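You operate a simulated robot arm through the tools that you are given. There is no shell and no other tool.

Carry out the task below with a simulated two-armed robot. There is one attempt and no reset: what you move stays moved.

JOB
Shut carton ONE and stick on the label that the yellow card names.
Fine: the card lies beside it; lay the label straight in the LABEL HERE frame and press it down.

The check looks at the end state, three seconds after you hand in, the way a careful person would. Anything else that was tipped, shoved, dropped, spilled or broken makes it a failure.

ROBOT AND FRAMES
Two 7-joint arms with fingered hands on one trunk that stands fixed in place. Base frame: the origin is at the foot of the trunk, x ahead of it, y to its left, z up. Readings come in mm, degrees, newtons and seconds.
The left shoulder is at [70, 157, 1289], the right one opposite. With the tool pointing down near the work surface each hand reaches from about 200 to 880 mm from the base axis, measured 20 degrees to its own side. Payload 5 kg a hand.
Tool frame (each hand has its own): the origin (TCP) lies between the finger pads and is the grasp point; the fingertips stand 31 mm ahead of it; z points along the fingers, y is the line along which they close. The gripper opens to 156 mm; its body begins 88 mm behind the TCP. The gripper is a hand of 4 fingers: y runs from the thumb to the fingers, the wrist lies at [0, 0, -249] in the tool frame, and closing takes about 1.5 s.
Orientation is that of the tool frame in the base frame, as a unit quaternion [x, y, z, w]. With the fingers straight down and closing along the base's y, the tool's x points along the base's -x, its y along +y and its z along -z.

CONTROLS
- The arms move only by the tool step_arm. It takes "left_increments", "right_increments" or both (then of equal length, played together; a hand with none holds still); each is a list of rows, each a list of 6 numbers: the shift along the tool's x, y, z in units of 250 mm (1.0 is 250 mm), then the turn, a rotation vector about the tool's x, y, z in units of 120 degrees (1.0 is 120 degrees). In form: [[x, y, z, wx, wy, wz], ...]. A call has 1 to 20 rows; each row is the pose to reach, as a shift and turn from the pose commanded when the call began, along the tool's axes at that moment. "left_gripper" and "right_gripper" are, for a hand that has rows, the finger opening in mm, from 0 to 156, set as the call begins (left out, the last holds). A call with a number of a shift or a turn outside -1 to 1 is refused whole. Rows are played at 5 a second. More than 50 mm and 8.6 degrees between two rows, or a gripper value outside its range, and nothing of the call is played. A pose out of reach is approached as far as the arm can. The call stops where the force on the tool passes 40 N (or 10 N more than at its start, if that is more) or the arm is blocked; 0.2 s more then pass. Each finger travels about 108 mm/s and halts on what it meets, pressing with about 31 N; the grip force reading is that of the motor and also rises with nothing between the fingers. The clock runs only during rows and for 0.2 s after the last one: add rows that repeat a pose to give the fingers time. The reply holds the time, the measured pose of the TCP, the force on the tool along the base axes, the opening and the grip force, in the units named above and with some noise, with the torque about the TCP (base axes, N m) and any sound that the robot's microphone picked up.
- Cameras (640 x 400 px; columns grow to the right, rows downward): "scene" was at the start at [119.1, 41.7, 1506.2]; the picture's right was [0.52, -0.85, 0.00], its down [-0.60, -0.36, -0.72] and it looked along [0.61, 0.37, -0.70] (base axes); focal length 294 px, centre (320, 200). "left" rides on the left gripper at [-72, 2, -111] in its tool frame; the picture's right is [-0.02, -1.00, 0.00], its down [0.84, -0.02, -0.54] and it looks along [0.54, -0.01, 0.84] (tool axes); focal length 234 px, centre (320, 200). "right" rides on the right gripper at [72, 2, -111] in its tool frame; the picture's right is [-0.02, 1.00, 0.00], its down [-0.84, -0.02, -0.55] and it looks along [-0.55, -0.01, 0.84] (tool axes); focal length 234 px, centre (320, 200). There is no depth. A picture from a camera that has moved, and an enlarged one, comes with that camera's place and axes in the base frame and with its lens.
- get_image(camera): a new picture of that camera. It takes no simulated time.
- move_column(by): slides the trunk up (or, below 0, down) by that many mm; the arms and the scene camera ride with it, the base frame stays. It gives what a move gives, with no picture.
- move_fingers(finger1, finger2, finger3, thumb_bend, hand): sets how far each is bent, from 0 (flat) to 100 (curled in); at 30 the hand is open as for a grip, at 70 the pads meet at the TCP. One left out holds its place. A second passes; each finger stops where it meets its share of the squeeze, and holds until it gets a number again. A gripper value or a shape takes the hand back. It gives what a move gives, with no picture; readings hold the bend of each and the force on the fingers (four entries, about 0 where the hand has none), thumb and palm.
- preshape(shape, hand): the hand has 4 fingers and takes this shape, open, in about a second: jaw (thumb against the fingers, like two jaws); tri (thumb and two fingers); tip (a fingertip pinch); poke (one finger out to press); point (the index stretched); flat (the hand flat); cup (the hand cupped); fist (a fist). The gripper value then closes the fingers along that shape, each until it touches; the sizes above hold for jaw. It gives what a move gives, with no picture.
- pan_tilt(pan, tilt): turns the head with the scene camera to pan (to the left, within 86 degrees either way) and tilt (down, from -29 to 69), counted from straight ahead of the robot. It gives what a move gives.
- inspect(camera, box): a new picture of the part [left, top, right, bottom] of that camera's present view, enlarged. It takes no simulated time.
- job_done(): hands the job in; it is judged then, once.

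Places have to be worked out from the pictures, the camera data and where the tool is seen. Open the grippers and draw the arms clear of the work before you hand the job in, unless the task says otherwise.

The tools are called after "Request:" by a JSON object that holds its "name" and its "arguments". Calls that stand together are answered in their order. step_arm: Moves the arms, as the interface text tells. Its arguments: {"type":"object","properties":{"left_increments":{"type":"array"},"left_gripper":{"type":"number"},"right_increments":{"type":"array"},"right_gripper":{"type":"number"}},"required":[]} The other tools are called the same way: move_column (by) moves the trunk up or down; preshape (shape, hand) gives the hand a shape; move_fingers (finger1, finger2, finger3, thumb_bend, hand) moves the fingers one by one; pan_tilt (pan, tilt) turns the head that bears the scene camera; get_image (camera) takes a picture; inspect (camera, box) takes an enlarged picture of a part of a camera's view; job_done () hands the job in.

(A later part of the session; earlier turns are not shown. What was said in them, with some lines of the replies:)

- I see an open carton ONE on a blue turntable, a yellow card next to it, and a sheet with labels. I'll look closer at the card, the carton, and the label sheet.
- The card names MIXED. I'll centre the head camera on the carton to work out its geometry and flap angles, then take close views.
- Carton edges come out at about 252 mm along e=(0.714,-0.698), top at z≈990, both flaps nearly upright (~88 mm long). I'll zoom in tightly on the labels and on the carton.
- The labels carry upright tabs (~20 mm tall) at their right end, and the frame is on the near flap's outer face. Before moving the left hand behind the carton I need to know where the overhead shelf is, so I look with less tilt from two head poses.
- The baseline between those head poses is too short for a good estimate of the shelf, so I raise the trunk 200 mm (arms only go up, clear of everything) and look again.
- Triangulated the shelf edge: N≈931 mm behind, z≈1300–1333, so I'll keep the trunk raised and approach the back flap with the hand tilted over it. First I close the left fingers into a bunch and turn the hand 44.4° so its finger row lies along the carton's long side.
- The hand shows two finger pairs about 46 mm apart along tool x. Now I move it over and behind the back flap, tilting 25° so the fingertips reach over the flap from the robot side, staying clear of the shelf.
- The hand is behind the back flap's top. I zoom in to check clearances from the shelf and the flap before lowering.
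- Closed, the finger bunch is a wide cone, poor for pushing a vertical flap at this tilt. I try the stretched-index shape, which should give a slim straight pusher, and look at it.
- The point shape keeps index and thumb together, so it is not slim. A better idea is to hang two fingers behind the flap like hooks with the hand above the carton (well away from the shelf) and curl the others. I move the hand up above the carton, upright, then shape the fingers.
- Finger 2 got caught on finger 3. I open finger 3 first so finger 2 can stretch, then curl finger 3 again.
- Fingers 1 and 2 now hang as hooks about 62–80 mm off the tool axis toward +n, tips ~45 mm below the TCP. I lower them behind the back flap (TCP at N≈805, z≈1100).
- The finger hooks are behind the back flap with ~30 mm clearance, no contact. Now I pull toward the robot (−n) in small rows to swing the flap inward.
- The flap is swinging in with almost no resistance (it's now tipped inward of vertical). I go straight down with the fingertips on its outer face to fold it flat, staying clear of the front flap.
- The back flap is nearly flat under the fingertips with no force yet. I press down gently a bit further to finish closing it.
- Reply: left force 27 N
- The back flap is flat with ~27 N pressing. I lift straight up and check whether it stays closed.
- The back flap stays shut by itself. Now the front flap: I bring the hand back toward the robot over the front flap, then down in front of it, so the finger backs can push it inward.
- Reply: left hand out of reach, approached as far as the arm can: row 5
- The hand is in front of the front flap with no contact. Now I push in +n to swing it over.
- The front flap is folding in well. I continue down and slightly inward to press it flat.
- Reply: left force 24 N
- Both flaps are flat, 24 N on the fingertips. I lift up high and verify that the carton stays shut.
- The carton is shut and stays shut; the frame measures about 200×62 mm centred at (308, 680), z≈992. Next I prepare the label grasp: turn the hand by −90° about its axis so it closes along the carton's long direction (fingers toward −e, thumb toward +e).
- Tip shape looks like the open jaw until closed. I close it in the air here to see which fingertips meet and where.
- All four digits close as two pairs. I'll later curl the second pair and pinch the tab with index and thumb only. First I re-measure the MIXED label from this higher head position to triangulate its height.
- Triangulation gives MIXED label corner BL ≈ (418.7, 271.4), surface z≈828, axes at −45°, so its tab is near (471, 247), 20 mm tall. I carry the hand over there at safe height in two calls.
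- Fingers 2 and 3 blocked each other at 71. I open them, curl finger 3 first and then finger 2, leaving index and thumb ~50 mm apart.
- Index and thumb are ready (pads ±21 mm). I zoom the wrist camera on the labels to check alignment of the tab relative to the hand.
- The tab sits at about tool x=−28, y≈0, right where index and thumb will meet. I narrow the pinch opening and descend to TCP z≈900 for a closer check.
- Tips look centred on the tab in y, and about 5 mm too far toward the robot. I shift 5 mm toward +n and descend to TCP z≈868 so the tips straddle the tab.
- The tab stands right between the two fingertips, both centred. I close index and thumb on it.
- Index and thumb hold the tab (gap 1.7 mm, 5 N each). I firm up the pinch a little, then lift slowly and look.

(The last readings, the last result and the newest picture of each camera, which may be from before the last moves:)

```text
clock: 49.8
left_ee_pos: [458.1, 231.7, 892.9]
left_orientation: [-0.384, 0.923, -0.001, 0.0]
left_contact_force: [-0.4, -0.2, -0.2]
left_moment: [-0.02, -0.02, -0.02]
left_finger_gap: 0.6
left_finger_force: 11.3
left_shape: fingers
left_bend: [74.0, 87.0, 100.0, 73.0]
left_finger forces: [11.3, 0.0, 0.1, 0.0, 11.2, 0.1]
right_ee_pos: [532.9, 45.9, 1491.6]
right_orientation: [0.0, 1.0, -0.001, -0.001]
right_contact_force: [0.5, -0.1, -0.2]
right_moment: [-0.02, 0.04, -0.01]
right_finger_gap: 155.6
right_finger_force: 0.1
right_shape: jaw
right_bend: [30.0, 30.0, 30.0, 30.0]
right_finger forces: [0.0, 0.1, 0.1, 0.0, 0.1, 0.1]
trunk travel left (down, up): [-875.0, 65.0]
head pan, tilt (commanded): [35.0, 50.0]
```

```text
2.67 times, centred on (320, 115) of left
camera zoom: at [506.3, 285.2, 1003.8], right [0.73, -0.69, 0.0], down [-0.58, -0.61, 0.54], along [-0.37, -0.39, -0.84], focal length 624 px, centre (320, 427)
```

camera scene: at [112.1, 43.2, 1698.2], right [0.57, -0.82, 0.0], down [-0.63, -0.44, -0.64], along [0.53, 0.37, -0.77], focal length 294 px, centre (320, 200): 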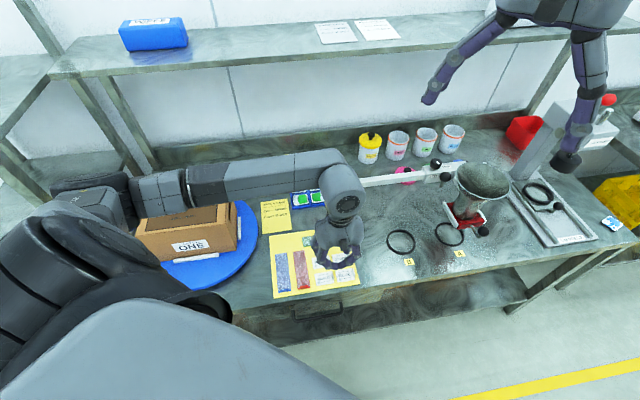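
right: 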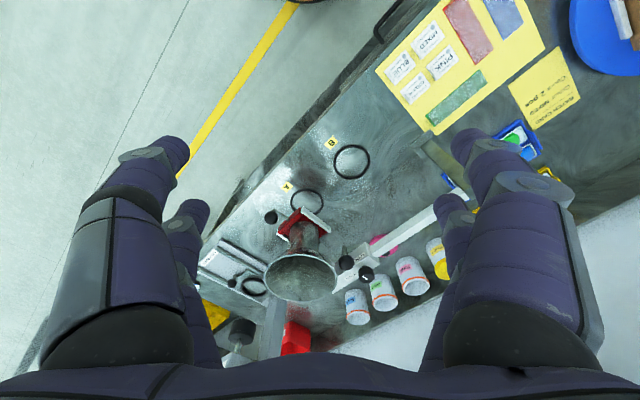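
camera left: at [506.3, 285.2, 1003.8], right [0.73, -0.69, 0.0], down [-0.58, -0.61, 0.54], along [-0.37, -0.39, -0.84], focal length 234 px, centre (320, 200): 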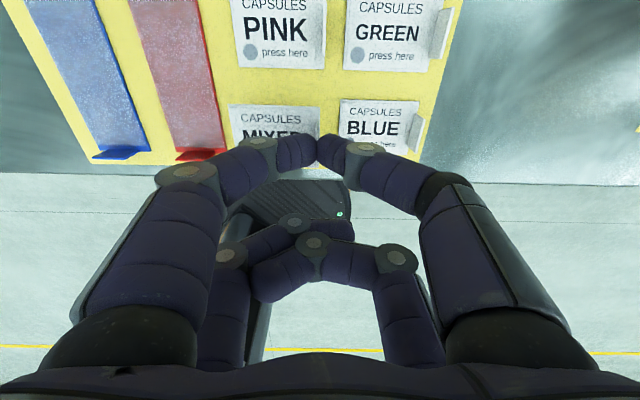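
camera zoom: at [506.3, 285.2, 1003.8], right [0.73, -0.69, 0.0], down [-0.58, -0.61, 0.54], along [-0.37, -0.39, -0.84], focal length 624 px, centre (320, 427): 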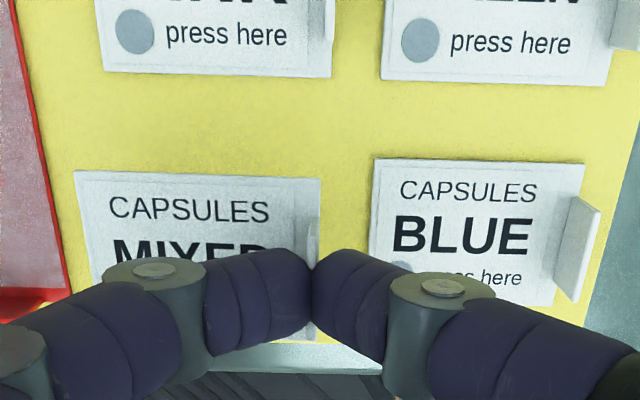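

The MIXED label came off with the tab, still parallel to its neighbours. I lift it straight up gently to z≈1140.

Request:
{"name": "step_arm", "arguments": {"left_increments": [[0, 0, -0.06, 0, 0, 0], [0, 0, -0.15, 0, 0, 0], [0, 0, -0.25, 0, 0, 0], [0, 0, -0.35, 0, 0, 0], [0, 0, -0.45, 0, 0, 0], [0, 0, -0.55, 0, 0, 0], [0, 0, -0.65, 0, 0, 0], [0, 0, -0.75, 0, 0, 0], [0, 0, -0.85, 0, 0, 0], [0, 0, -0.93, 0, 0, 0], [0, 0, -0.98, 0, 0, 0], [0, 0, -0.98, 0, 0, 0]]}}

Request:
{"name": "get_image", "arguments": {"camera": "left"}}

Request:
{"name": "get_image", "arguments": {"camera": "scene"}}

Request:
{"name": "inspect", "arguments": {"camera": "scene", "box": [250, 150, 400, 310]}}

```text
clock: 52.4
left_ee_pos: [456.5, 232.8, 1136.5]
left_orientation: [-0.384, 0.923, -0.001, 0.0]
left_contact_force: [0.4, -0.6, 0.1]
left_moment: [0.03, 0.02, -0.02]
left_finger_gap: 0.5
left_finger_force: 11.8
left_shape: fingers
left_bend: [74.0, 87.0, 100.0, 73.0]
left_finger forces: [11.1, 0.1, 0.0, 0.1, 11.1, 0.1]
right_ee_pos: [533.8, 47.0, 1492.5]
right_orientation: [0.0, 1.0, 0.0, 0.001]
right_contact_force: [-1.0, -0.6, 0.0]
right_moment: [0.0, -0.01, -0.02]
right_finger_gap: 155.9
right_finger_force: 0.1
right_shape: jaw
right_bend: [30.0, 30.0, 30.0, 30.0]
right_finger forces: [0.0, 0.1, 0.1, 0.0, 0.1, 0.1]
trunk travel left (down, up): [-875.0, 65.0]
head pan, tilt (commanded): [35.0, 50.0]
```

```text
taken
camera left: at [506.0, 285.2, 1248.6], right [0.72, -0.69, 0.0], down [-0.58, -0.61, 0.54], along [-0.38, -0.39, -0.84], focal length 234 px, centre (320, 200)
```

left: 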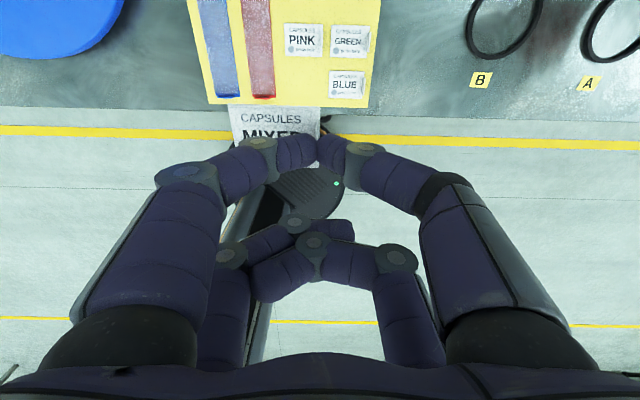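

```text
taken
camera scene: at [112.4, 43.1, 1698.1], right [0.57, -0.82, 0.0], down [-0.63, -0.44, -0.64], along [0.53, 0.37, -0.77], focal length 294 px, centre (320, 200)
```

scene: 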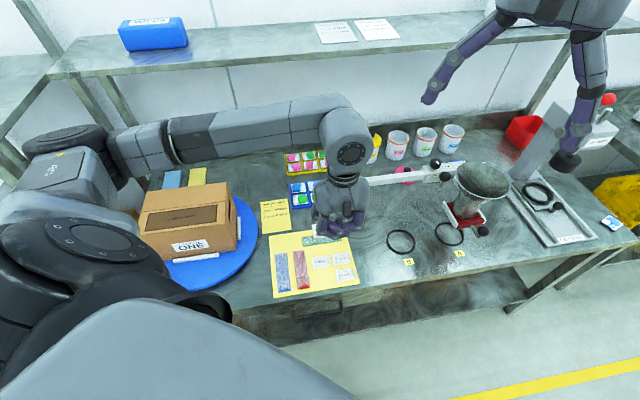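

```text
2.50 times, centred on (325, 230) of scene
camera zoom: at [112.4, 43.1, 1698.1], right [0.57, -0.82, 0.0], down [-0.63, -0.44, -0.64], along [0.53, 0.37, -0.77], focal length 735 px, centre (308, 125)
```

zoom: 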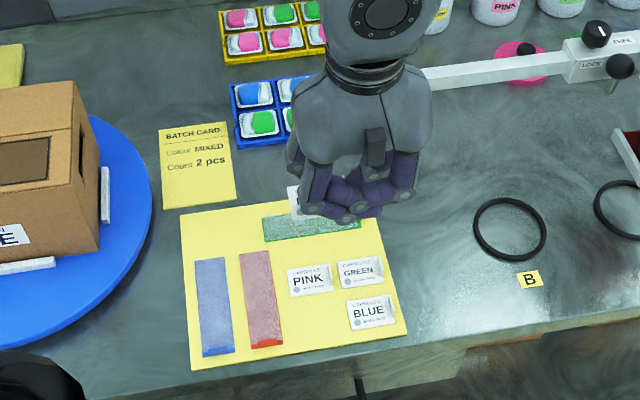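

The label is held firmly, sheet and other labels undisturbed. I carry it over toward the carton in two gentle calls at z≈1136.

Request:
{"name": "step_arm", "arguments": {"left_increments": [[-0.03, 0.06, 0, 0, 0, 0], [-0.08, 0.165, 0, 0, 0, 0], [-0.13, 0.27, 0, 0, 0, 0], [-0.18, 0.375, 0, 0, 0, 0], [-0.23, 0.48, 0, 0, 0, 0], [-0.28, 0.585, 0, 0, 0, 0], [-0.33, 0.69, 0, 0, 0, 0], [-0.375, 0.792, 0, 0, 0, 0], [-0.375, 0.792, 0, 0, 0, 0]]}}

Request:
{"name": "step_arm", "arguments": {"left_increments": [[-0.05, 0.1, 0, 0, 0, 0], [-0.1, 0.21, 0, 0, 0, 0], [-0.15, 0.32, 0, 0, 0, 0], [-0.2, 0.43, 0, 0, 0, 0], [-0.25, 0.54, 0, 0, 0, 0], [-0.3, 0.64, 0, 0, 0, 0], [-0.34, 0.73, 0, 0, 0, 0], [-0.372, 0.787, 0, 0, 0, 0], [-0.372, 0.787, 0, 0, 0, 0]]}}

Request:
{"name": "get_image", "arguments": {"camera": "left"}}

Request:
{"name": "inspect", "arguments": {"camera": "left", "box": [160, 40, 440, 200]}}

Request:
{"name": "pan_tilt", "arguments": {"pan": 60, "tilt": 38}}

Request:
{"name": "inspect", "arguments": {"camera": "scene", "box": [220, 150, 360, 310]}}

```text
clock: 54.4
left_ee_pos: [384.5, 442.1, 1137.1]
left_orientation: [-0.383, 0.924, 0.0, 0.0]
left_contact_force: [-0.3, 0.1, -0.6]
left_moment: [-0.01, 0.01, -0.04]
left_finger_gap: 0.4
left_finger_force: 11.4
left_shape: fingers
left_bend: [74.0, 87.0, 100.0, 73.0]
left_finger forces: [11.1, 0.1, 0.1, 0.1, 11.2, 0.0]
right_ee_pos: [533.8, 47.3, 1492.7]
right_orientation: [0.0, 1.0, 0.0, -0.001]
right_contact_force: [0.0, -0.6, 0.1]
right_moment: [0.02, 0.02, 0.02]
right_finger_gap: 155.9
right_finger_force: 0.1
right_shape: jaw
right_bend: [30.0, 30.0, 30.0, 30.0]
right_finger forces: [0.1, 0.0, 0.0, 0.0, 0.0, 0.0]
trunk travel left (down, up): [-875.0, 65.0]
head pan, tilt (commanded): [35.0, 50.0]
```

```text
clock: 56.4
left_ee_pos: [309.9, 643.5, 1136.0]
left_orientation: [-0.384, 0.923, 0.001, -0.001]
left_contact_force: [0.4, -0.9, -0.2]
left_moment: [0.0, -0.03, -0.02]
left_finger_gap: 0.5
left_finger_force: 11.2
left_shape: fingers
left_bend: [74.0, 87.0, 100.0, 73.0]
left_finger forces: [11.0, 0.0, 0.0, 0.0, 11.0, 0.0]
right_ee_pos: [533.5, 47.4, 1492.3]
right_orientation: [0.001, 1.0, 0.0, 0.0]
right_contact_force: [0.2, 1.1, -1.0]
right_moment: [0.02, 0.0, 0.03]
right_finger_gap: 155.8
right_finger_force: 0.1
right_shape: jaw
right_bend: [30.0, 30.0, 30.0, 30.0]
right_finger forces: [0.0, 0.0, 0.1, 0.1, 0.1, 0.0]
trunk travel left (down, up): [-875.0, 65.0]
head pan, tilt (commanded): [35.0, 50.0]
```

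```text
taken
camera left: at [358.8, 697.1, 1247.8], right [0.72, -0.69, 0.0], down [-0.58, -0.61, 0.54], along [-0.38, -0.39, -0.84], focal length 234 px, centre (320, 200)
```

left: 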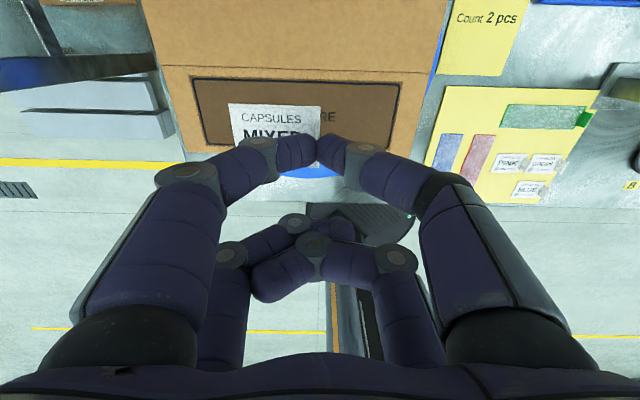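

```text
2.29 times, centred on (300, 120) of left
camera zoom: at [358.8, 697.1, 1247.8], right [0.72, -0.69, 0.0], down [-0.58, -0.61, 0.54], along [-0.38, -0.39, -0.84], focal length 535 px, centre (366, 383)
```

zoom: 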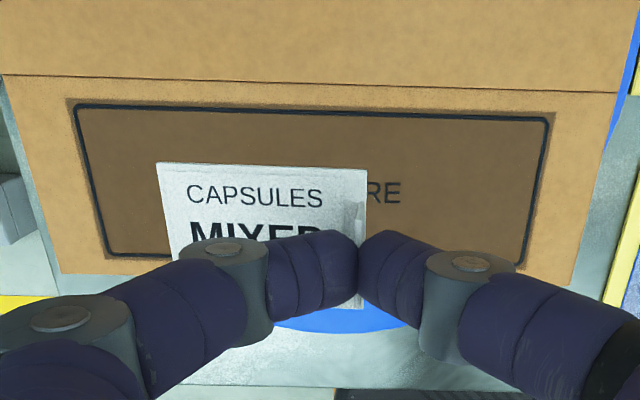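

```text
clock: 57.2
left_ee_pos: [309.8, 643.4, 1136.9]
left_orientation: [-0.384, 0.923, 0.0, 0.001]
left_contact_force: [-0.2, -0.1, 0.0]
left_moment: [0.01, 0.03, 0.02]
left_finger_gap: 0.3
left_finger_force: 11.4
left_shape: fingers
left_bend: [74.0, 87.0, 100.0, 73.0]
left_finger forces: [11.0, 0.0, 0.0, 0.1, 11.0, 0.0]
right_ee_pos: [531.7, 47.7, 1492.4]
right_orientation: [0.0, 1.0, 0.0, 0.0]
right_contact_force: [-0.3, -0.4, 0.8]
right_moment: [-0.02, 0.0, 0.01]
right_finger_gap: 156.0
right_finger_force: 0.0
right_shape: jaw
right_bend: [30.0, 30.0, 30.0, 30.0]
right_finger forces: [0.1, 0.1, 0.1, 0.0, 0.0, 0.0]
trunk travel left (down, up): [-875.0, 65.0]
head pan, tilt (commanded): [60.0, 38.0]
```

```text
2.50 times, centred on (290, 230) of scene
camera zoom: at [92.3, 73.6, 1715.3], right [0.87, -0.5, 0.0], down [-0.31, -0.53, -0.79], along [0.39, 0.68, -0.62], focal length 735 px, centre (395, 125)
```

zoom: 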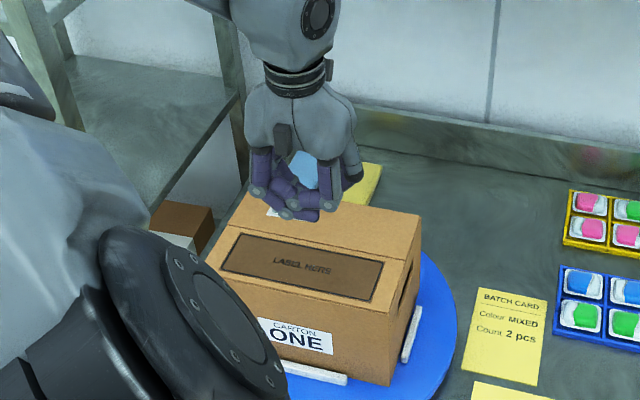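

The label is parallel to the frame (slopes 1.9° vs 1.8° in the camera). Triangulating wrist and head cameras puts the frame at z≈1004 with centre (304.7, 671), so I correct about 8 mm toward the robot and descend 70 mm for a closer look.

Request:
{"name": "step_arm", "arguments": {"left_increments": [[0.031, -0.029, 0, 0, 0, 0], [0.031, -0.029, 0.07, 0, 0, 0], [0.031, -0.029, 0.14, 0, 0, 0], [0.031, -0.029, 0.21, 0, 0, 0], [0.031, -0.029, 0.28, 0, 0, 0], [0.031, -0.029, 0.28, 0, 0, 0]]}}

Request:
{"name": "inspect", "arguments": {"camera": "left", "box": [120, 40, 480, 220]}}

Request:
{"name": "inspect", "arguments": {"camera": "scene", "box": [240, 190, 340, 280]}}

```text
clock: 58.6
left_ee_pos: [309.6, 633.1, 1066.0]
left_orientation: [-0.383, 0.924, -0.001, 0.0]
left_contact_force: [-0.3, -0.9, 0.2]
left_moment: [0.01, 0.02, 0.03]
left_finger_gap: 0.5
left_finger_force: 11.0
left_shape: fingers
left_bend: [74.0, 87.0, 100.0, 73.0]
left_finger forces: [11.0, 0.1, 0.1, 0.0, 11.0, 0.0]
right_ee_pos: [532.7, 47.2, 1492.9]
right_orientation: [-0.001, 1.0, 0.0, 0.0]
right_contact_force: [-0.3, -1.2, 0.0]
right_moment: [-0.02, 0.01, -0.02]
right_finger_gap: 155.8
right_finger_force: 0.0
right_shape: jaw
right_bend: [30.0, 30.0, 30.0, 30.0]
right_finger forces: [0.0, 0.0, 0.0, 0.0, 0.1, 0.0]
trunk travel left (down, up): [-875.0, 65.0]
head pan, tilt (commanded): [60.0, 38.0]
```

```text
1.78 times, centred on (300, 130) of left
camera zoom: at [358.2, 686.2, 1178.0], right [0.73, -0.69, 0.0], down [-0.58, -0.61, 0.54], along [-0.38, -0.39, -0.84], focal length 416 px, centre (356, 324)
```

zoom: 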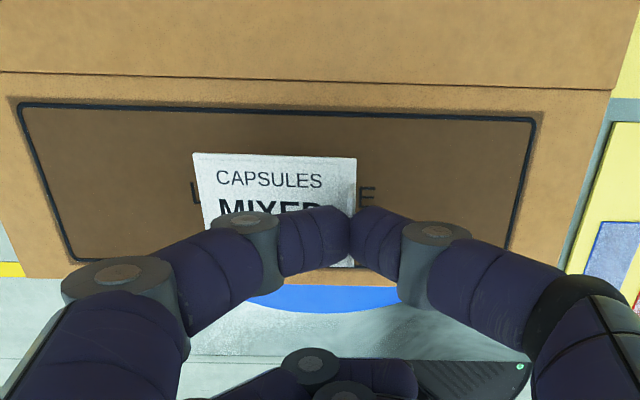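

```text
4.44 times, centred on (290, 235) of scene
camera zoom: at [92.4, 74.0, 1715.3], right [0.87, -0.5, 0.0], down [-0.31, -0.53, -0.79], along [0.39, 0.68, -0.62], focal length 1306 px, centre (453, 44)
```

zoom: 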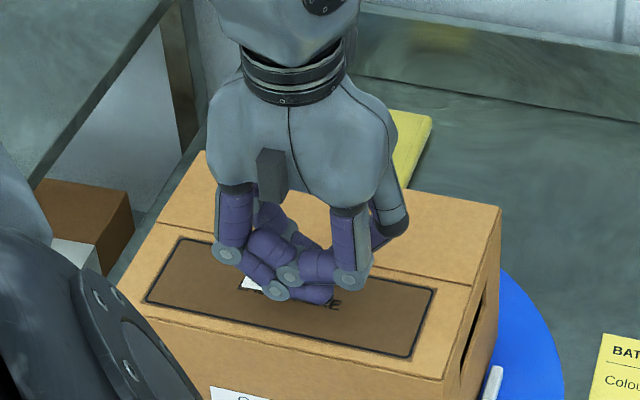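

Label centre (304.8, 671.4) matches the frame centre (303.5, 671.6) and edges are parallel. I descend slowly to just above the flap.

Request:
{"name": "step_arm", "arguments": {"left_increments": [[0, 0, 0.02, 0, 0, 0], [0, 0, 0.04, 0, 0, 0], [0, 0, 0.055, 0, 0, 0], [0, 0, 0.068, 0, 0, 0], [0, 0, 0.068, 0, 0, 0]]}}

Request:
{"name": "step_arm", "arguments": {"left_increments": [[0, 0, 0.004, 0, 0, 0], [0, 0, 0.008, 0, 0, 0], [0, 0, 0.012, 0, 0, 0], [0, 0, 0.012, 0, 0, 0]]}}

Request:
{"name": "inspect", "arguments": {"camera": "left", "box": [120, 40, 480, 220]}}

```text
clock: 59.8
left_ee_pos: [309.7, 633.2, 1050.4]
left_orientation: [-0.384, 0.923, 0.0, 0.001]
left_contact_force: [0.4, -0.6, 0.3]
left_moment: [0.0, 0.02, 0.04]
left_finger_gap: 0.4
left_finger_force: 11.2
left_shape: fingers
left_bend: [74.0, 87.0, 100.0, 73.0]
left_finger forces: [11.0, 0.1, 0.1, 0.0, 11.0, 0.0]
right_ee_pos: [533.3, 47.4, 1493.7]
right_orientation: [0.0, 1.0, 0.0, -0.001]
right_contact_force: [-0.2, -0.2, 0.3]
right_moment: [-0.02, -0.03, 0.0]
right_finger_gap: 155.7
right_finger_force: 0.0
right_shape: jaw
right_bend: [30.0, 30.0, 30.0, 30.0]
right_finger forces: [0.0, 0.1, 0.1, 0.1, 0.0, 0.0]
trunk travel left (down, up): [-875.0, 65.0]
head pan, tilt (commanded): [60.0, 38.0]
```

```text
clock: 60.8
left_ee_pos: [308.9, 632.6, 1047.6]
left_orientation: [-0.383, 0.924, 0.0, 0.001]
left_contact_force: [0.1, 0.4, -0.7]
left_moment: [-0.04, 0.0, 0.01]
left_finger_gap: 0.2
left_finger_force: 11.0
left_shape: fingers
left_bend: [74.0, 87.0, 100.0, 73.0]
left_finger forces: [10.9, 0.0, 0.0, 0.0, 10.9, 0.0]
right_ee_pos: [532.7, 47.1, 1493.3]
right_orientation: [0.0, 1.0, 0.0, 0.0]
right_contact_force: [-0.1, 0.3, 0.4]
right_moment: [-0.03, 0.0, -0.01]
right_finger_gap: 156.0
right_finger_force: 0.0
right_shape: jaw
right_bend: [30.0, 30.0, 30.0, 30.0]
right_finger forces: [0.0, 0.0, 0.0, 0.0, 0.1, 0.0]
trunk travel left (down, up): [-875.0, 65.0]
head pan, tilt (commanded): [60.0, 38.0]
```

```text
1.78 times, centred on (300, 130) of left
camera zoom: at [358.0, 685.6, 1158.4], right [0.72, -0.69, 0.0], down [-0.58, -0.61, 0.54], along [-0.38, -0.39, -0.84], focal length 416 px, centre (356, 324)
```

zoom: 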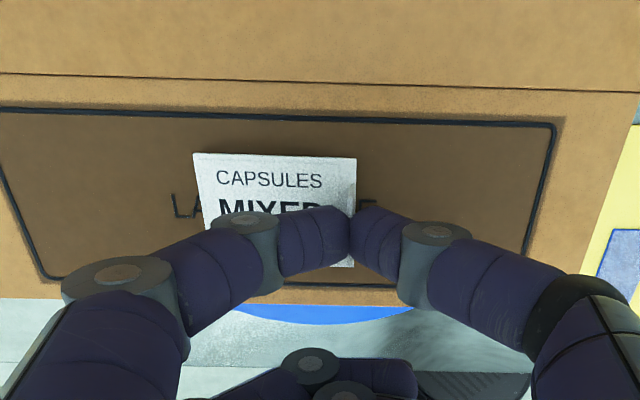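

Nearly touching. Relative to the frame lines, the label is centred along its length but ~4 mm too close to the front border, so I shift 3.5 mm in +n and go down in ~1 mm steps, watching the force.

Request:
{"name": "step_arm", "arguments": {"left_increments": [[-0.007, 0, 0, 0, 0, 0], [-0.014, 0, 0, 0, 0, 0], [-0.014, 0, 0.004, 0, 0, 0], [-0.014, 0, 0.008, 0, 0, 0], [-0.014, 0, 0.008, 0, 0, 0]]}}

Request:
{"name": "inspect", "arguments": {"camera": "left", "box": [120, 40, 480, 220]}}

```text
clock: 62.0
left_ee_pos: [310.9, 636.2, 1045.1]
left_orientation: [-0.384, 0.923, 0.001, -0.001]
left_contact_force: [-0.4, 0.2, -0.3]
left_moment: [0.0, 0.01, -0.01]
left_finger_gap: 0.6
left_finger_force: 11.7
left_shape: fingers
left_bend: [74.0, 87.0, 100.0, 73.0]
left_finger forces: [11.0, 0.0, 0.1, 0.0, 11.0, 0.0]
right_ee_pos: [533.7, 46.9, 1493.5]
right_orientation: [-0.001, 1.0, 0.0, 0.0]
right_contact_force: [0.5, 0.0, -0.3]
right_moment: [0.0, 0.02, 0.01]
right_finger_gap: 155.8
right_finger_force: 0.0
right_shape: jaw
right_bend: [30.0, 30.0, 30.0, 30.0]
right_finger forces: [0.0, 0.0, 0.0, 0.0, 0.0, 0.1]
trunk travel left (down, up): [-875.0, 65.0]
head pan, tilt (commanded): [60.0, 38.0]
```

```text
1.78 times, centred on (300, 130) of left
camera zoom: at [360.3, 688.1, 1156.9], right [0.72, -0.69, 0.0], down [-0.58, -0.61, 0.54], along [-0.38, -0.39, -0.84], focal length 416 px, centre (356, 324)
```

zoom: 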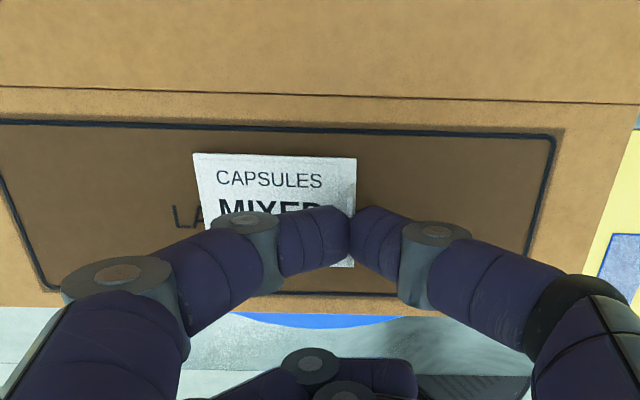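

The label now sits centred between the frame's borders. I check its parallelism at higher zoom before touching down.

Request:
{"name": "inspect", "arguments": {"camera": "left", "box": [200, 90, 360, 200]}}

Request:
{"name": "inspect", "arguments": {"camera": "scene", "box": [240, 190, 340, 280]}}

```text
3.64 times, centred on (280, 145) of left
camera zoom: at [360.3, 688.1, 1156.9], right [0.72, -0.69, 0.0], down [-0.58, -0.61, 0.54], along [-0.38, -0.39, -0.84], focal length 852 px, centre (466, 400)
```

zoom: 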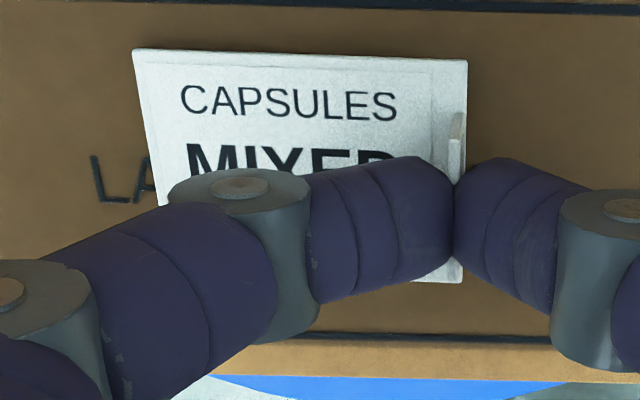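

```text
4.44 times, centred on (290, 235) of scene
camera zoom: at [92.4, 73.8, 1715.3], right [0.87, -0.5, 0.0], down [-0.31, -0.53, -0.79], along [0.39, 0.68, -0.62], focal length 1306 px, centre (453, 44)
```

zoom: 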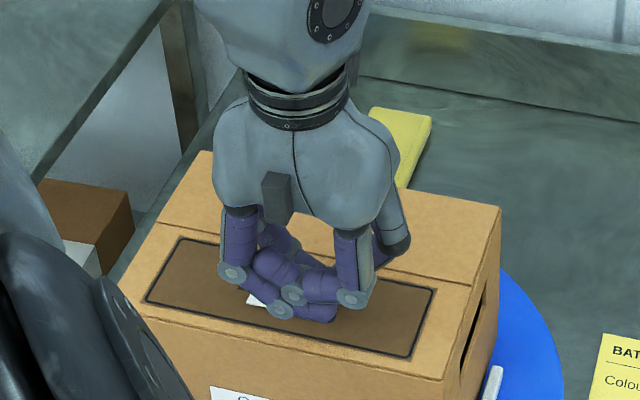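

The label is rotated about 0.5° clockwise relative to the frame. I correct that and continue down in 1 mm steps.

Request:
{"name": "step_arm", "arguments": {"left_increments": [[0, 0, 0, 0, 0, -0.0042], [0, 0, 0.004, 0, 0, -0.0042], [0, 0, 0.008, 0, 0, -0.0042], [0, 0, 0.008, 0, 0, -0.0042]]}}

Request:
{"name": "step_arm", "arguments": {"left_increments": [[0, 0, 0.004, 0, 0, 0], [0, 0, 0.006, 0, 0, 0], [0, 0, 0.006, 0, 0, 0]]}}

Request:
{"name": "inspect", "arguments": {"camera": "left", "box": [200, 90, 360, 200]}}

```text
clock: 63.0
left_ee_pos: [310.0, 635.8, 1043.3]
left_orientation: [-0.387, 0.922, 0.0, 0.0]
left_contact_force: [-0.3, -0.6, -0.9]
left_moment: [0.02, -0.01, -0.03]
left_finger_gap: 0.8
left_finger_force: 10.6
left_shape: fingers
left_bend: [74.0, 87.0, 100.0, 73.0]
left_finger forces: [11.2, 0.0, 0.0, 0.0, 11.0, 0.2]
right_ee_pos: [533.0, 46.5, 1492.9]
right_orientation: [0.0, 1.0, 0.0, 0.0]
right_contact_force: [0.0, -0.1, 0.2]
right_moment: [-0.02, -0.01, 0.03]
right_finger_gap: 155.7
right_finger_force: 0.0
right_shape: jaw
right_bend: [30.0, 30.0, 30.0, 30.0]
right_finger forces: [0.0, 0.0, 0.0, 0.0, 0.0, 0.0]
trunk travel left (down, up): [-875.0, 65.0]
head pan, tilt (commanded): [60.0, 38.0]
```

```text
clock: 63.8
left_ee_pos: [311.3, 636.8, 1042.1]
left_orientation: [-0.387, 0.922, 0.0, 0.001]
left_contact_force: [0.4, -0.8, -1.6]
left_moment: [0.01, -0.01, 0.01]
left_finger_gap: 0.5
left_finger_force: 11.7
left_shape: fingers
left_bend: [74.0, 87.0, 100.0, 73.0]
left_finger forces: [11.3, 0.0, 0.1, 0.0, 11.3, 0.0]
right_ee_pos: [532.4, 47.1, 1492.1]
right_orientation: [0.0, 1.0, 0.0, 0.0]
right_contact_force: [-1.3, 0.4, -0.2]
right_moment: [0.01, -0.02, -0.02]
right_finger_gap: 156.0
right_finger_force: 0.1
right_shape: jaw
right_bend: [30.0, 30.0, 30.0, 30.0]
right_finger forces: [0.1, 0.1, 0.1, 0.1, 0.0, 0.1]
trunk travel left (down, up): [-875.0, 65.0]
head pan, tilt (commanded): [60.0, 38.0]
```

```text
3.64 times, centred on (280, 145) of left
camera zoom: at [360.3, 688.8, 1152.7], right [0.73, -0.68, 0.0], down [-0.57, -0.61, 0.54], along [-0.37, -0.4, -0.84], focal length 852 px, centre (466, 400)
```

zoom: 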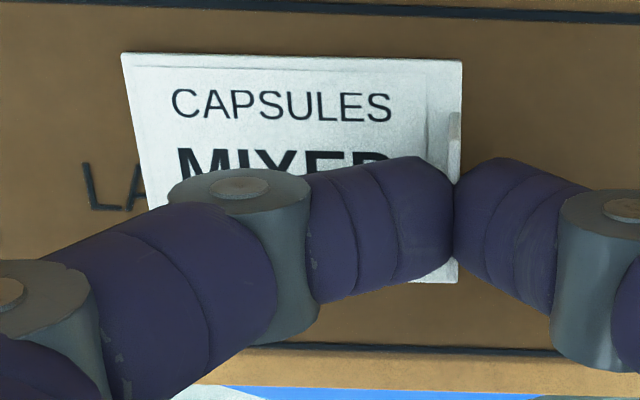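

The label appears to be just touching (it shifted a hair in the fingers), still parallel within ~0.5°. I go down another 1.5 mm and read the force.

Request:
{"name": "step_arm", "arguments": {"left_increments": [[0, 0, 0.003, 0, 0, 0], [0, 0, 0.006, 0, 0, 0], [0, 0, 0.006, 0, 0, 0]]}}

Request:
{"name": "inspect", "arguments": {"camera": "left", "box": [200, 90, 360, 200]}}

```text
clock: 64.6
left_ee_pos: [311.4, 635.6, 1040.7]
left_orientation: [-0.388, 0.922, 0.0, 0.001]
left_contact_force: [0.3, -1.4, 2.0]
left_moment: [0.01, -0.03, -0.01]
left_finger_gap: 0.2
left_finger_force: 12.8
left_shape: fingers
left_bend: [74.0, 87.0, 100.0, 74.0]
left_finger forces: [11.6, 0.0, 0.1, 0.1, 13.2, 0.1]
right_ee_pos: [532.4, 45.4, 1492.7]
right_orientation: [0.001, 1.0, -0.001, 0.0]
right_contact_force: [1.0, -0.1, -0.5]
right_moment: [0.04, -0.03, -0.02]
right_finger_gap: 155.8
right_finger_force: 0.1
right_shape: jaw
right_bend: [30.0, 30.0, 30.0, 30.0]
right_finger forces: [0.1, 0.1, 0.1, 0.1, 0.0, 0.1]
trunk travel left (down, up): [-875.0, 65.0]
head pan, tilt (commanded): [60.0, 38.0]
```

```text
3.64 times, centred on (280, 145) of left
camera zoom: at [360.0, 689.1, 1152.2], right [0.73, -0.68, 0.0], down [-0.57, -0.61, 0.54], along [-0.37, -0.4, -0.84], focal length 852 px, centre (466, 400)
```

zoom: 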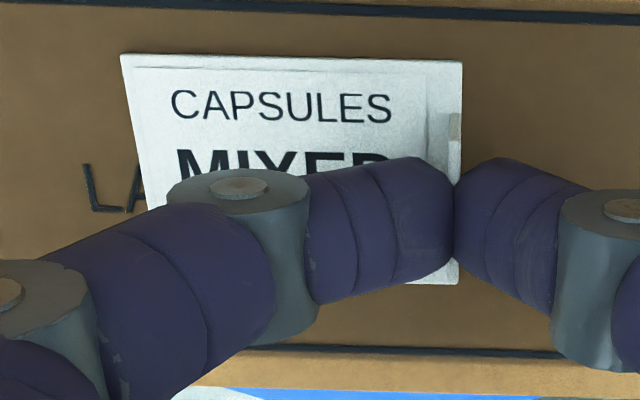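

Contact force is building (about 2 N). I press one more millimetre to seat the label.

Request:
{"name": "step_arm", "arguments": {"left_increments": [[0, 0, 0.003, 0, 0, 0], [0, 0, 0.006, 0, 0, 0], [0, 0, 0.006, 0, 0, 0]]}}

Request:
{"name": "inspect", "arguments": {"camera": "left", "box": [200, 90, 360, 200]}}

Request:
{"name": "inspect", "arguments": {"camera": "scene", "box": [260, 220, 320, 270]}}

```text
clock: 65.4
left_ee_pos: [311.3, 635.7, 1039.8]
left_orientation: [-0.387, 0.922, 0.0, 0.001]
left_contact_force: [3.0, -0.2, 6.4]
left_moment: [0.12, -0.16, -0.05]
left_finger_gap: 0.2
left_finger_force: 12.8
left_shape: fingers
left_bend: [75.0, 87.0, 100.0, 74.0]
left_finger forces: [12.1, 0.0, 0.1, 0.0, 14.1, 0.0]
right_ee_pos: [533.6, 46.9, 1492.5]
right_orientation: [0.0, 1.0, 0.0, 0.0]
right_contact_force: [-0.1, 0.0, 0.3]
right_moment: [0.01, -0.02, 0.02]
right_finger_gap: 155.9
right_finger_force: 0.0
right_shape: jaw
right_bend: [30.0, 30.0, 30.0, 30.0]
right_finger forces: [0.0, 0.1, 0.0, 0.2, 0.0, 0.0]
trunk travel left (down, up): [-875.0, 65.0]
head pan, tilt (commanded): [60.0, 38.0]
```

```text
3.64 times, centred on (280, 145) of left
camera zoom: at [360.2, 688.3, 1150.8], right [0.73, -0.68, 0.0], down [-0.57, -0.61, 0.54], along [-0.37, -0.4, -0.84], focal length 852 px, centre (466, 400)
```

zoom: 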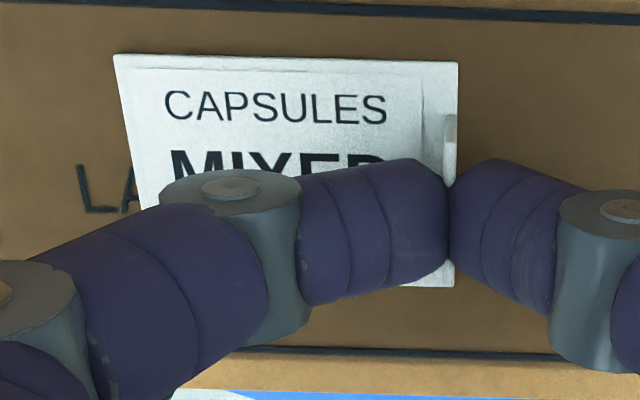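

```text
8.00 times, centred on (290, 245) of scene
camera zoom: at [92.4, 72.7, 1715.4], right [0.87, -0.5, 0.0], down [-0.31, -0.53, -0.79], along [0.39, 0.68, -0.62], focal length 2352 px, centre (560, -160)
```

zoom: 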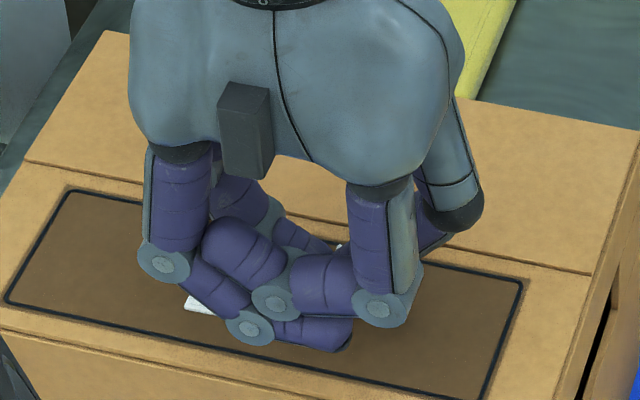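

The label is seated with ~6 N. Now I open the pinch just a little to release the tab without dragging the label.

Request:
{"name": "move_fingers", "arguments": {"hand": "left", "finger1": 68, "thumb_bend": 68}}

Request:
{"name": "inspect", "arguments": {"camera": "left", "box": [200, 90, 360, 200]}}

```text
clock: 66.4
left_ee_pos: [310.4, 635.8, 1039.1]
left_orientation: [-0.388, 0.922, 0.0, 0.0]
left_contact_force: [-0.9, -0.6, 1.5]
left_moment: [0.03, 0.02, 0.01]
left_finger_gap: 10.2
left_finger_force: 0.5
left_shape: fingers
left_bend: [69.0, 87.0, 100.0, 68.0]
left_finger forces: [1.8, 0.0, 0.0, 0.0, 0.0, 0.0]
right_ee_pos: [532.5, 46.8, 1492.6]
right_orientation: [0.0, 1.0, 0.0, 0.001]
right_contact_force: [-0.3, 0.7, 0.3]
right_moment: [-0.01, 0.01, 0.01]
right_finger_gap: 155.9
right_finger_force: 0.0
right_shape: jaw
right_bend: [30.0, 30.0, 30.0, 30.0]
right_finger forces: [0.0, 0.0, 0.1, 0.0, 0.0, 0.1]
trunk travel left (down, up): [-875.0, 65.0]
head pan, tilt (commanded): [60.0, 38.0]
```

```text
3.64 times, centred on (280, 145) of left
camera zoom: at [359.5, 688.8, 1150.0], right [0.73, -0.68, 0.0], down [-0.57, -0.61, 0.54], along [-0.37, -0.4, -0.84], focal length 852 px, centre (466, 400)
```

zoom: 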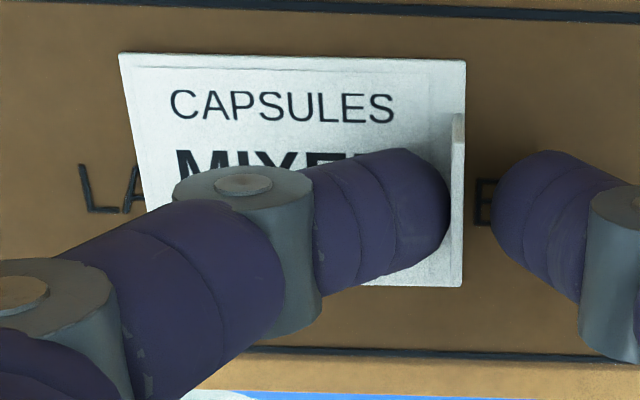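

Released; the index is resting lightly on the label next to the tab. I raise 2–3 mm, shift slightly away from the tab, then go up.

Request:
{"name": "step_arm", "arguments": {"left_increments": [[0, 0, -0.01, 0, 0, 0], [0, 0.008, -0.016, 0, 0, 0], [0, 0.014, -0.024, 0, 0, 0], [0, 0.014, -0.06, 0, 0, 0], [0, 0.014, -0.12, 0, 0, 0], [0, 0.014, -0.22, 0, 0, 0], [0, 0.014, -0.36, 0, 0, 0], [0, 0.014, -0.5, 0, 0, 0], [0, 0.014, -0.5, 0, 0, 0]]}}

Request:
{"name": "get_image", "arguments": {"camera": "left"}}

Request:
{"name": "inspect", "arguments": {"camera": "left", "box": [190, 50, 410, 150]}}

Request:
{"name": "inspect", "arguments": {"camera": "scene", "box": [250, 210, 330, 270]}}

```text
clock: 68.4
left_ee_pos: [306.4, 636.7, 1167.1]
left_orientation: [-0.388, 0.922, 0.001, 0.0]
left_contact_force: [0.4, 1.1, 0.3]
left_moment: [-0.05, 0.02, -0.01]
left_finger_gap: 11.3
left_finger_force: 0.2
left_shape: fingers
left_bend: [68.0, 87.0, 100.0, 68.0]
left_finger forces: [0.0, 0.0, 0.0, 0.0, 0.0, 0.0]
right_ee_pos: [532.1, 46.5, 1492.6]
right_orientation: [0.0, 1.0, 0.001, 0.0]
right_contact_force: [-0.1, 0.0, 0.2]
right_moment: [-0.04, 0.0, -0.02]
right_finger_gap: 155.8
right_finger_force: 0.0
right_shape: jaw
right_bend: [30.0, 30.0, 30.0, 30.0]
right_finger forces: [0.1, 0.1, 0.0, 0.0, 0.0, 0.0]
trunk travel left (down, up): [-875.0, 65.0]
head pan, tilt (commanded): [60.0, 38.0]
```

```text
taken
camera left: at [355.4, 690.0, 1278.5], right [0.73, -0.68, 0.0], down [-0.57, -0.61, 0.55], along [-0.37, -0.4, -0.84], focal length 234 px, centre (320, 200)
```

left: 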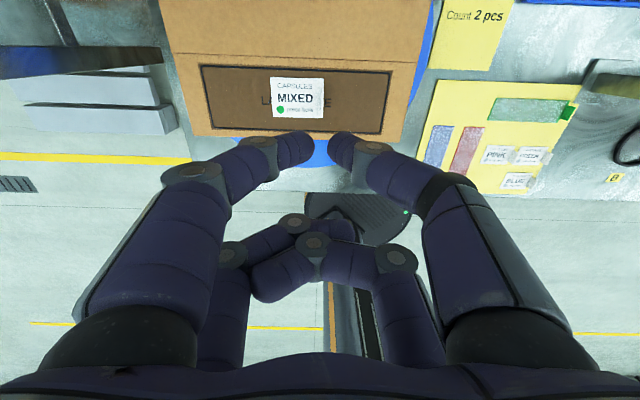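

```text
2.91 times, centred on (300, 100) of left
camera zoom: at [355.4, 690.0, 1278.5], right [0.73, -0.68, 0.0], down [-0.57, -0.61, 0.55], along [-0.37, -0.4, -0.84], focal length 681 px, centre (378, 491)
```

zoom: 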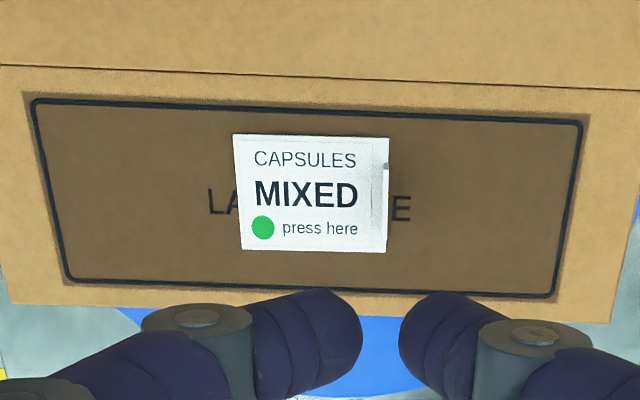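

```text
6.67 times, centred on (290, 240) of scene
camera zoom: at [92.8, 74.2, 1715.3], right [0.87, -0.5, 0.0], down [-0.31, -0.53, -0.79], along [0.39, 0.68, -0.62], focal length 1960 px, centre (520, -67)
```

zoom: 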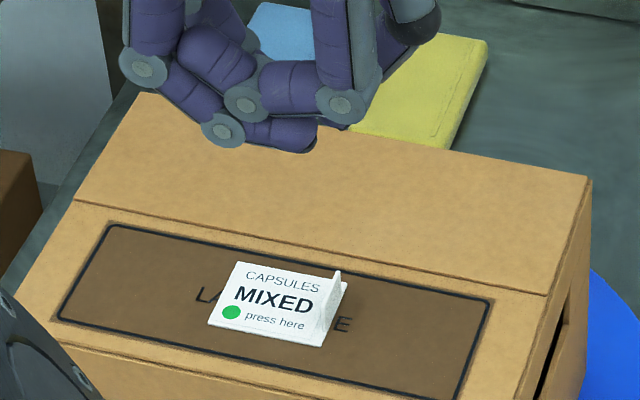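

The dot on the label has turned green and the label lies in the frame. I inspect closely for flatness and straightness.

Request:
{"name": "inspect", "arguments": {"camera": "left", "box": [255, 65, 345, 125]}}

Request:
{"name": "inspect", "arguments": {"camera": "scene", "box": [255, 235, 315, 275]}}

```text
6.67 times, centred on (300, 95) of left
camera zoom: at [355.4, 690.0, 1278.5], right [0.73, -0.68, 0.0], down [-0.57, -0.61, 0.55], along [-0.37, -0.4, -0.84], focal length 1561 px, centre (453, 900)
```

zoom: 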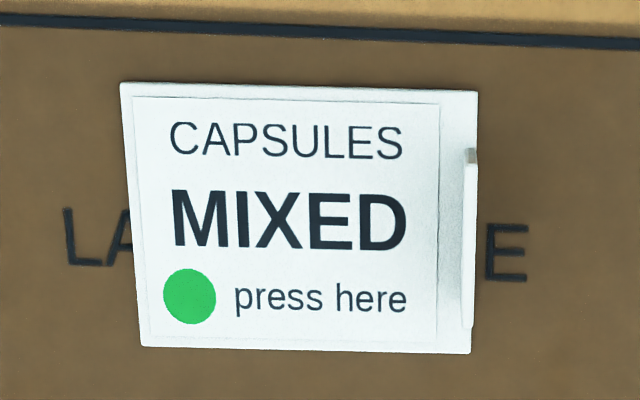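

```text
10.00 times, centred on (285, 255) of scene
camera zoom: at [92.8, 74.2, 1715.3], right [0.87, -0.5, 0.0], down [-0.31, -0.53, -0.79], along [0.39, 0.68, -0.62], focal length 2939 px, centre (670, -350)
```

zoom: 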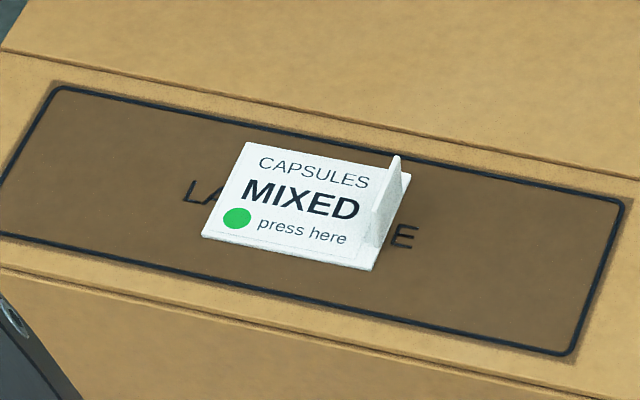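

The label lies flat, about 0.5° from parallel with the frame and fully inside it, and the dot is green. I now raise the left arm well clear and move it aside.

Request:
{"name": "step_arm", "arguments": {"left_increments": [[0, 0, -0.1, 0, 0, 0], [0, 0, -0.25, 0, 0, 0], [0, 0, -0.4, 0, 0, 0], [0, 0, -0.55, 0, 0, 0], [0, 0, -0.7, 0, 0, 0], [0, 0, -0.85, 0, 0, 0], [0, 0, -0.92, 0, 0, 0], [0, -0.1, -0.92, 0, 0, 0], [0, -0.25, -0.92, 0, 0, 0], [0, -0.4, -0.92, 0, 0, 0], [0, -0.5, -0.92, 0, 0, 0], [0, -0.5, -0.92, 0, 0, 0]]}}

Request:
{"name": "preshape", "arguments": {"shape": "jaw", "hand": "left"}}

Request:
{"name": "get_image", "arguments": {"camera": "scene"}}

Request:
{"name": "inspect", "arguments": {"camera": "scene", "box": [220, 190, 360, 310]}}

Request:
{"name": "get_image", "arguments": {"camera": "left"}}

```text
clock: 71.0
left_ee_pos: [399.4, 551.3, 1394.1]
left_orientation: [-0.387, 0.922, -0.001, 0.0]
left_contact_force: [0.9, -0.5, -1.1]
left_moment: [-0.01, -0.04, 0.01]
left_finger_gap: 11.2
left_finger_force: 0.0
left_shape: fingers
left_bend: [68.0, 87.0, 100.0, 68.0]
left_finger forces: [0.1, 0.0, 0.0, 0.1, 0.0, 0.0]
right_ee_pos: [531.7, 46.0, 1493.8]
right_orientation: [0.0, 1.0, 0.001, 0.001]
right_contact_force: [-0.3, 0.1, 0.5]
right_moment: [-0.02, 0.0, 0.01]
right_finger_gap: 155.9
right_finger_force: 0.2
right_shape: jaw
right_bend: [30.0, 30.0, 30.0, 30.0]
right_finger forces: [0.1, 0.0, 0.0, 0.0, 0.1, 0.0]
trunk travel left (down, up): [-875.0, 65.0]
head pan, tilt (commanded): [60.0, 38.0]
```

```text
clock: 71.9
left_ee_pos: [400.1, 550.1, 1393.3]
left_orientation: [-0.387, 0.922, 0.0, 0.0]
left_contact_force: [-0.2, 0.3, 0.2]
left_moment: [0.04, 0.04, 0.0]
left_finger_gap: 155.9
left_finger_force: 0.0
left_shape: jaw
left_bend: [30.0, 30.0, 30.0, 30.0]
left_finger forces: [0.0, 0.0, 0.0, 0.0, 0.0, 0.0]
right_ee_pos: [531.9, 45.6, 1493.7]
right_orientation: [0.0, 1.0, 0.0, 0.0]
right_contact_force: [-0.4, -0.9, 0.3]
right_moment: [0.0, 0.03, 0.0]
right_finger_gap: 155.9
right_finger_force: 0.1
right_shape: jaw
right_bend: [30.0, 30.0, 30.0, 30.0]
right_finger forces: [0.0, 0.1, 0.0, 0.0, 0.0, 0.0]
trunk travel left (down, up): [-875.0, 65.0]
head pan, tilt (commanded): [60.0, 38.0]
```

```text
taken
camera scene: at [92.3, 73.7, 1715.3], right [0.87, -0.5, 0.0], down [-0.31, -0.53, -0.79], along [0.39, 0.68, -0.62], focal length 294 px, centre (320, 200)
```

scene: 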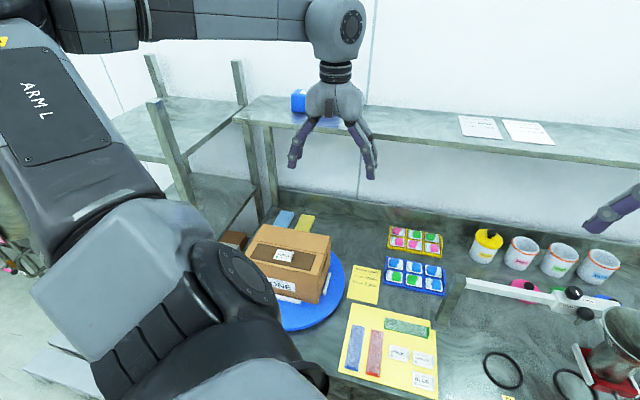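

```text
3.33 times, centred on (290, 250) of scene
camera zoom: at [92.3, 73.7, 1715.3], right [0.87, -0.5, 0.0], down [-0.31, -0.53, -0.79], along [0.39, 0.68, -0.62], focal length 980 px, centre (420, 33)
```

zoom: 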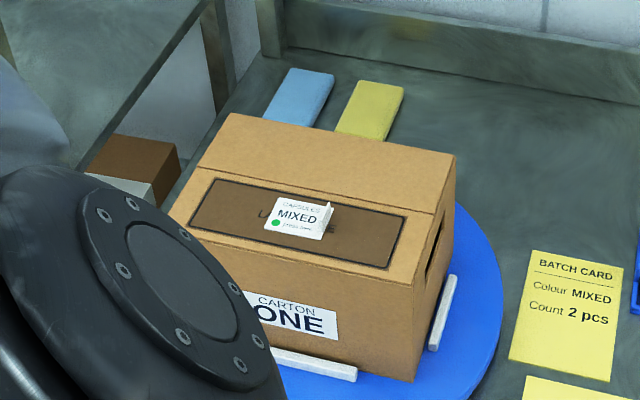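

```text
taken
camera left: at [448.7, 603.0, 1505.0], right [0.73, -0.68, 0.0], down [-0.57, -0.61, 0.54], along [-0.37, -0.4, -0.84], focal length 234 px, centre (320, 200)
```

left: 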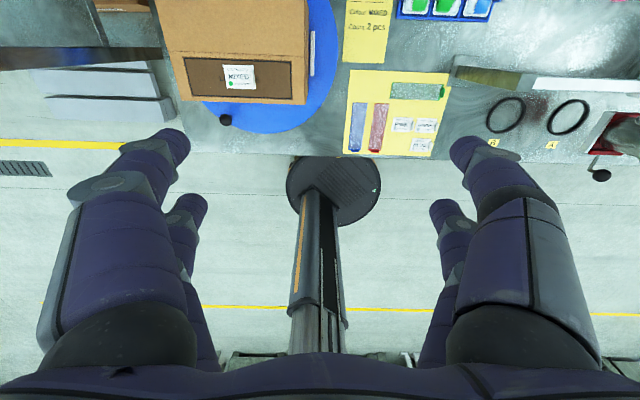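

The carton is shut. The MIXED label sits straight in the frame with its dot green, nothing else has moved, both hands are open, and the left arm is clear. I hand the job in.

Request:
{"name": "job_done", "arguments": {}}

```text
The job is handed in.
```

Carton ONE is shut and carries the MIXED label, the one the yellow card names. I handed the job in, but the system only confirmed receipt, so I don't have the check result.

- **Carton:** Both flaps are folded flat and stayed closed after I let go. I used no tape: the job only said to shut it, so I left the coloured strips on the sheet alone.
- **Label:** It lies flat inside the LABEL HERE frame, about half a degree off parallel. It sits a little closer to the back edge, with gaps of roughly 7 mm and 16 mm.
- **Pressing:** I pressed it down with about 6 N, and its "press here" dot turned green. I did not press the dot separately afterwards.
- **Card count:** The card also says "Count 2 pcs". I took that as packing information, so I stuck on one label and put nothing in the carton.

Nothing else on the bench looked moved in the final pictures. Both hands are open and the arms are clear, and I left the trunk raised 200 mm from where it started.
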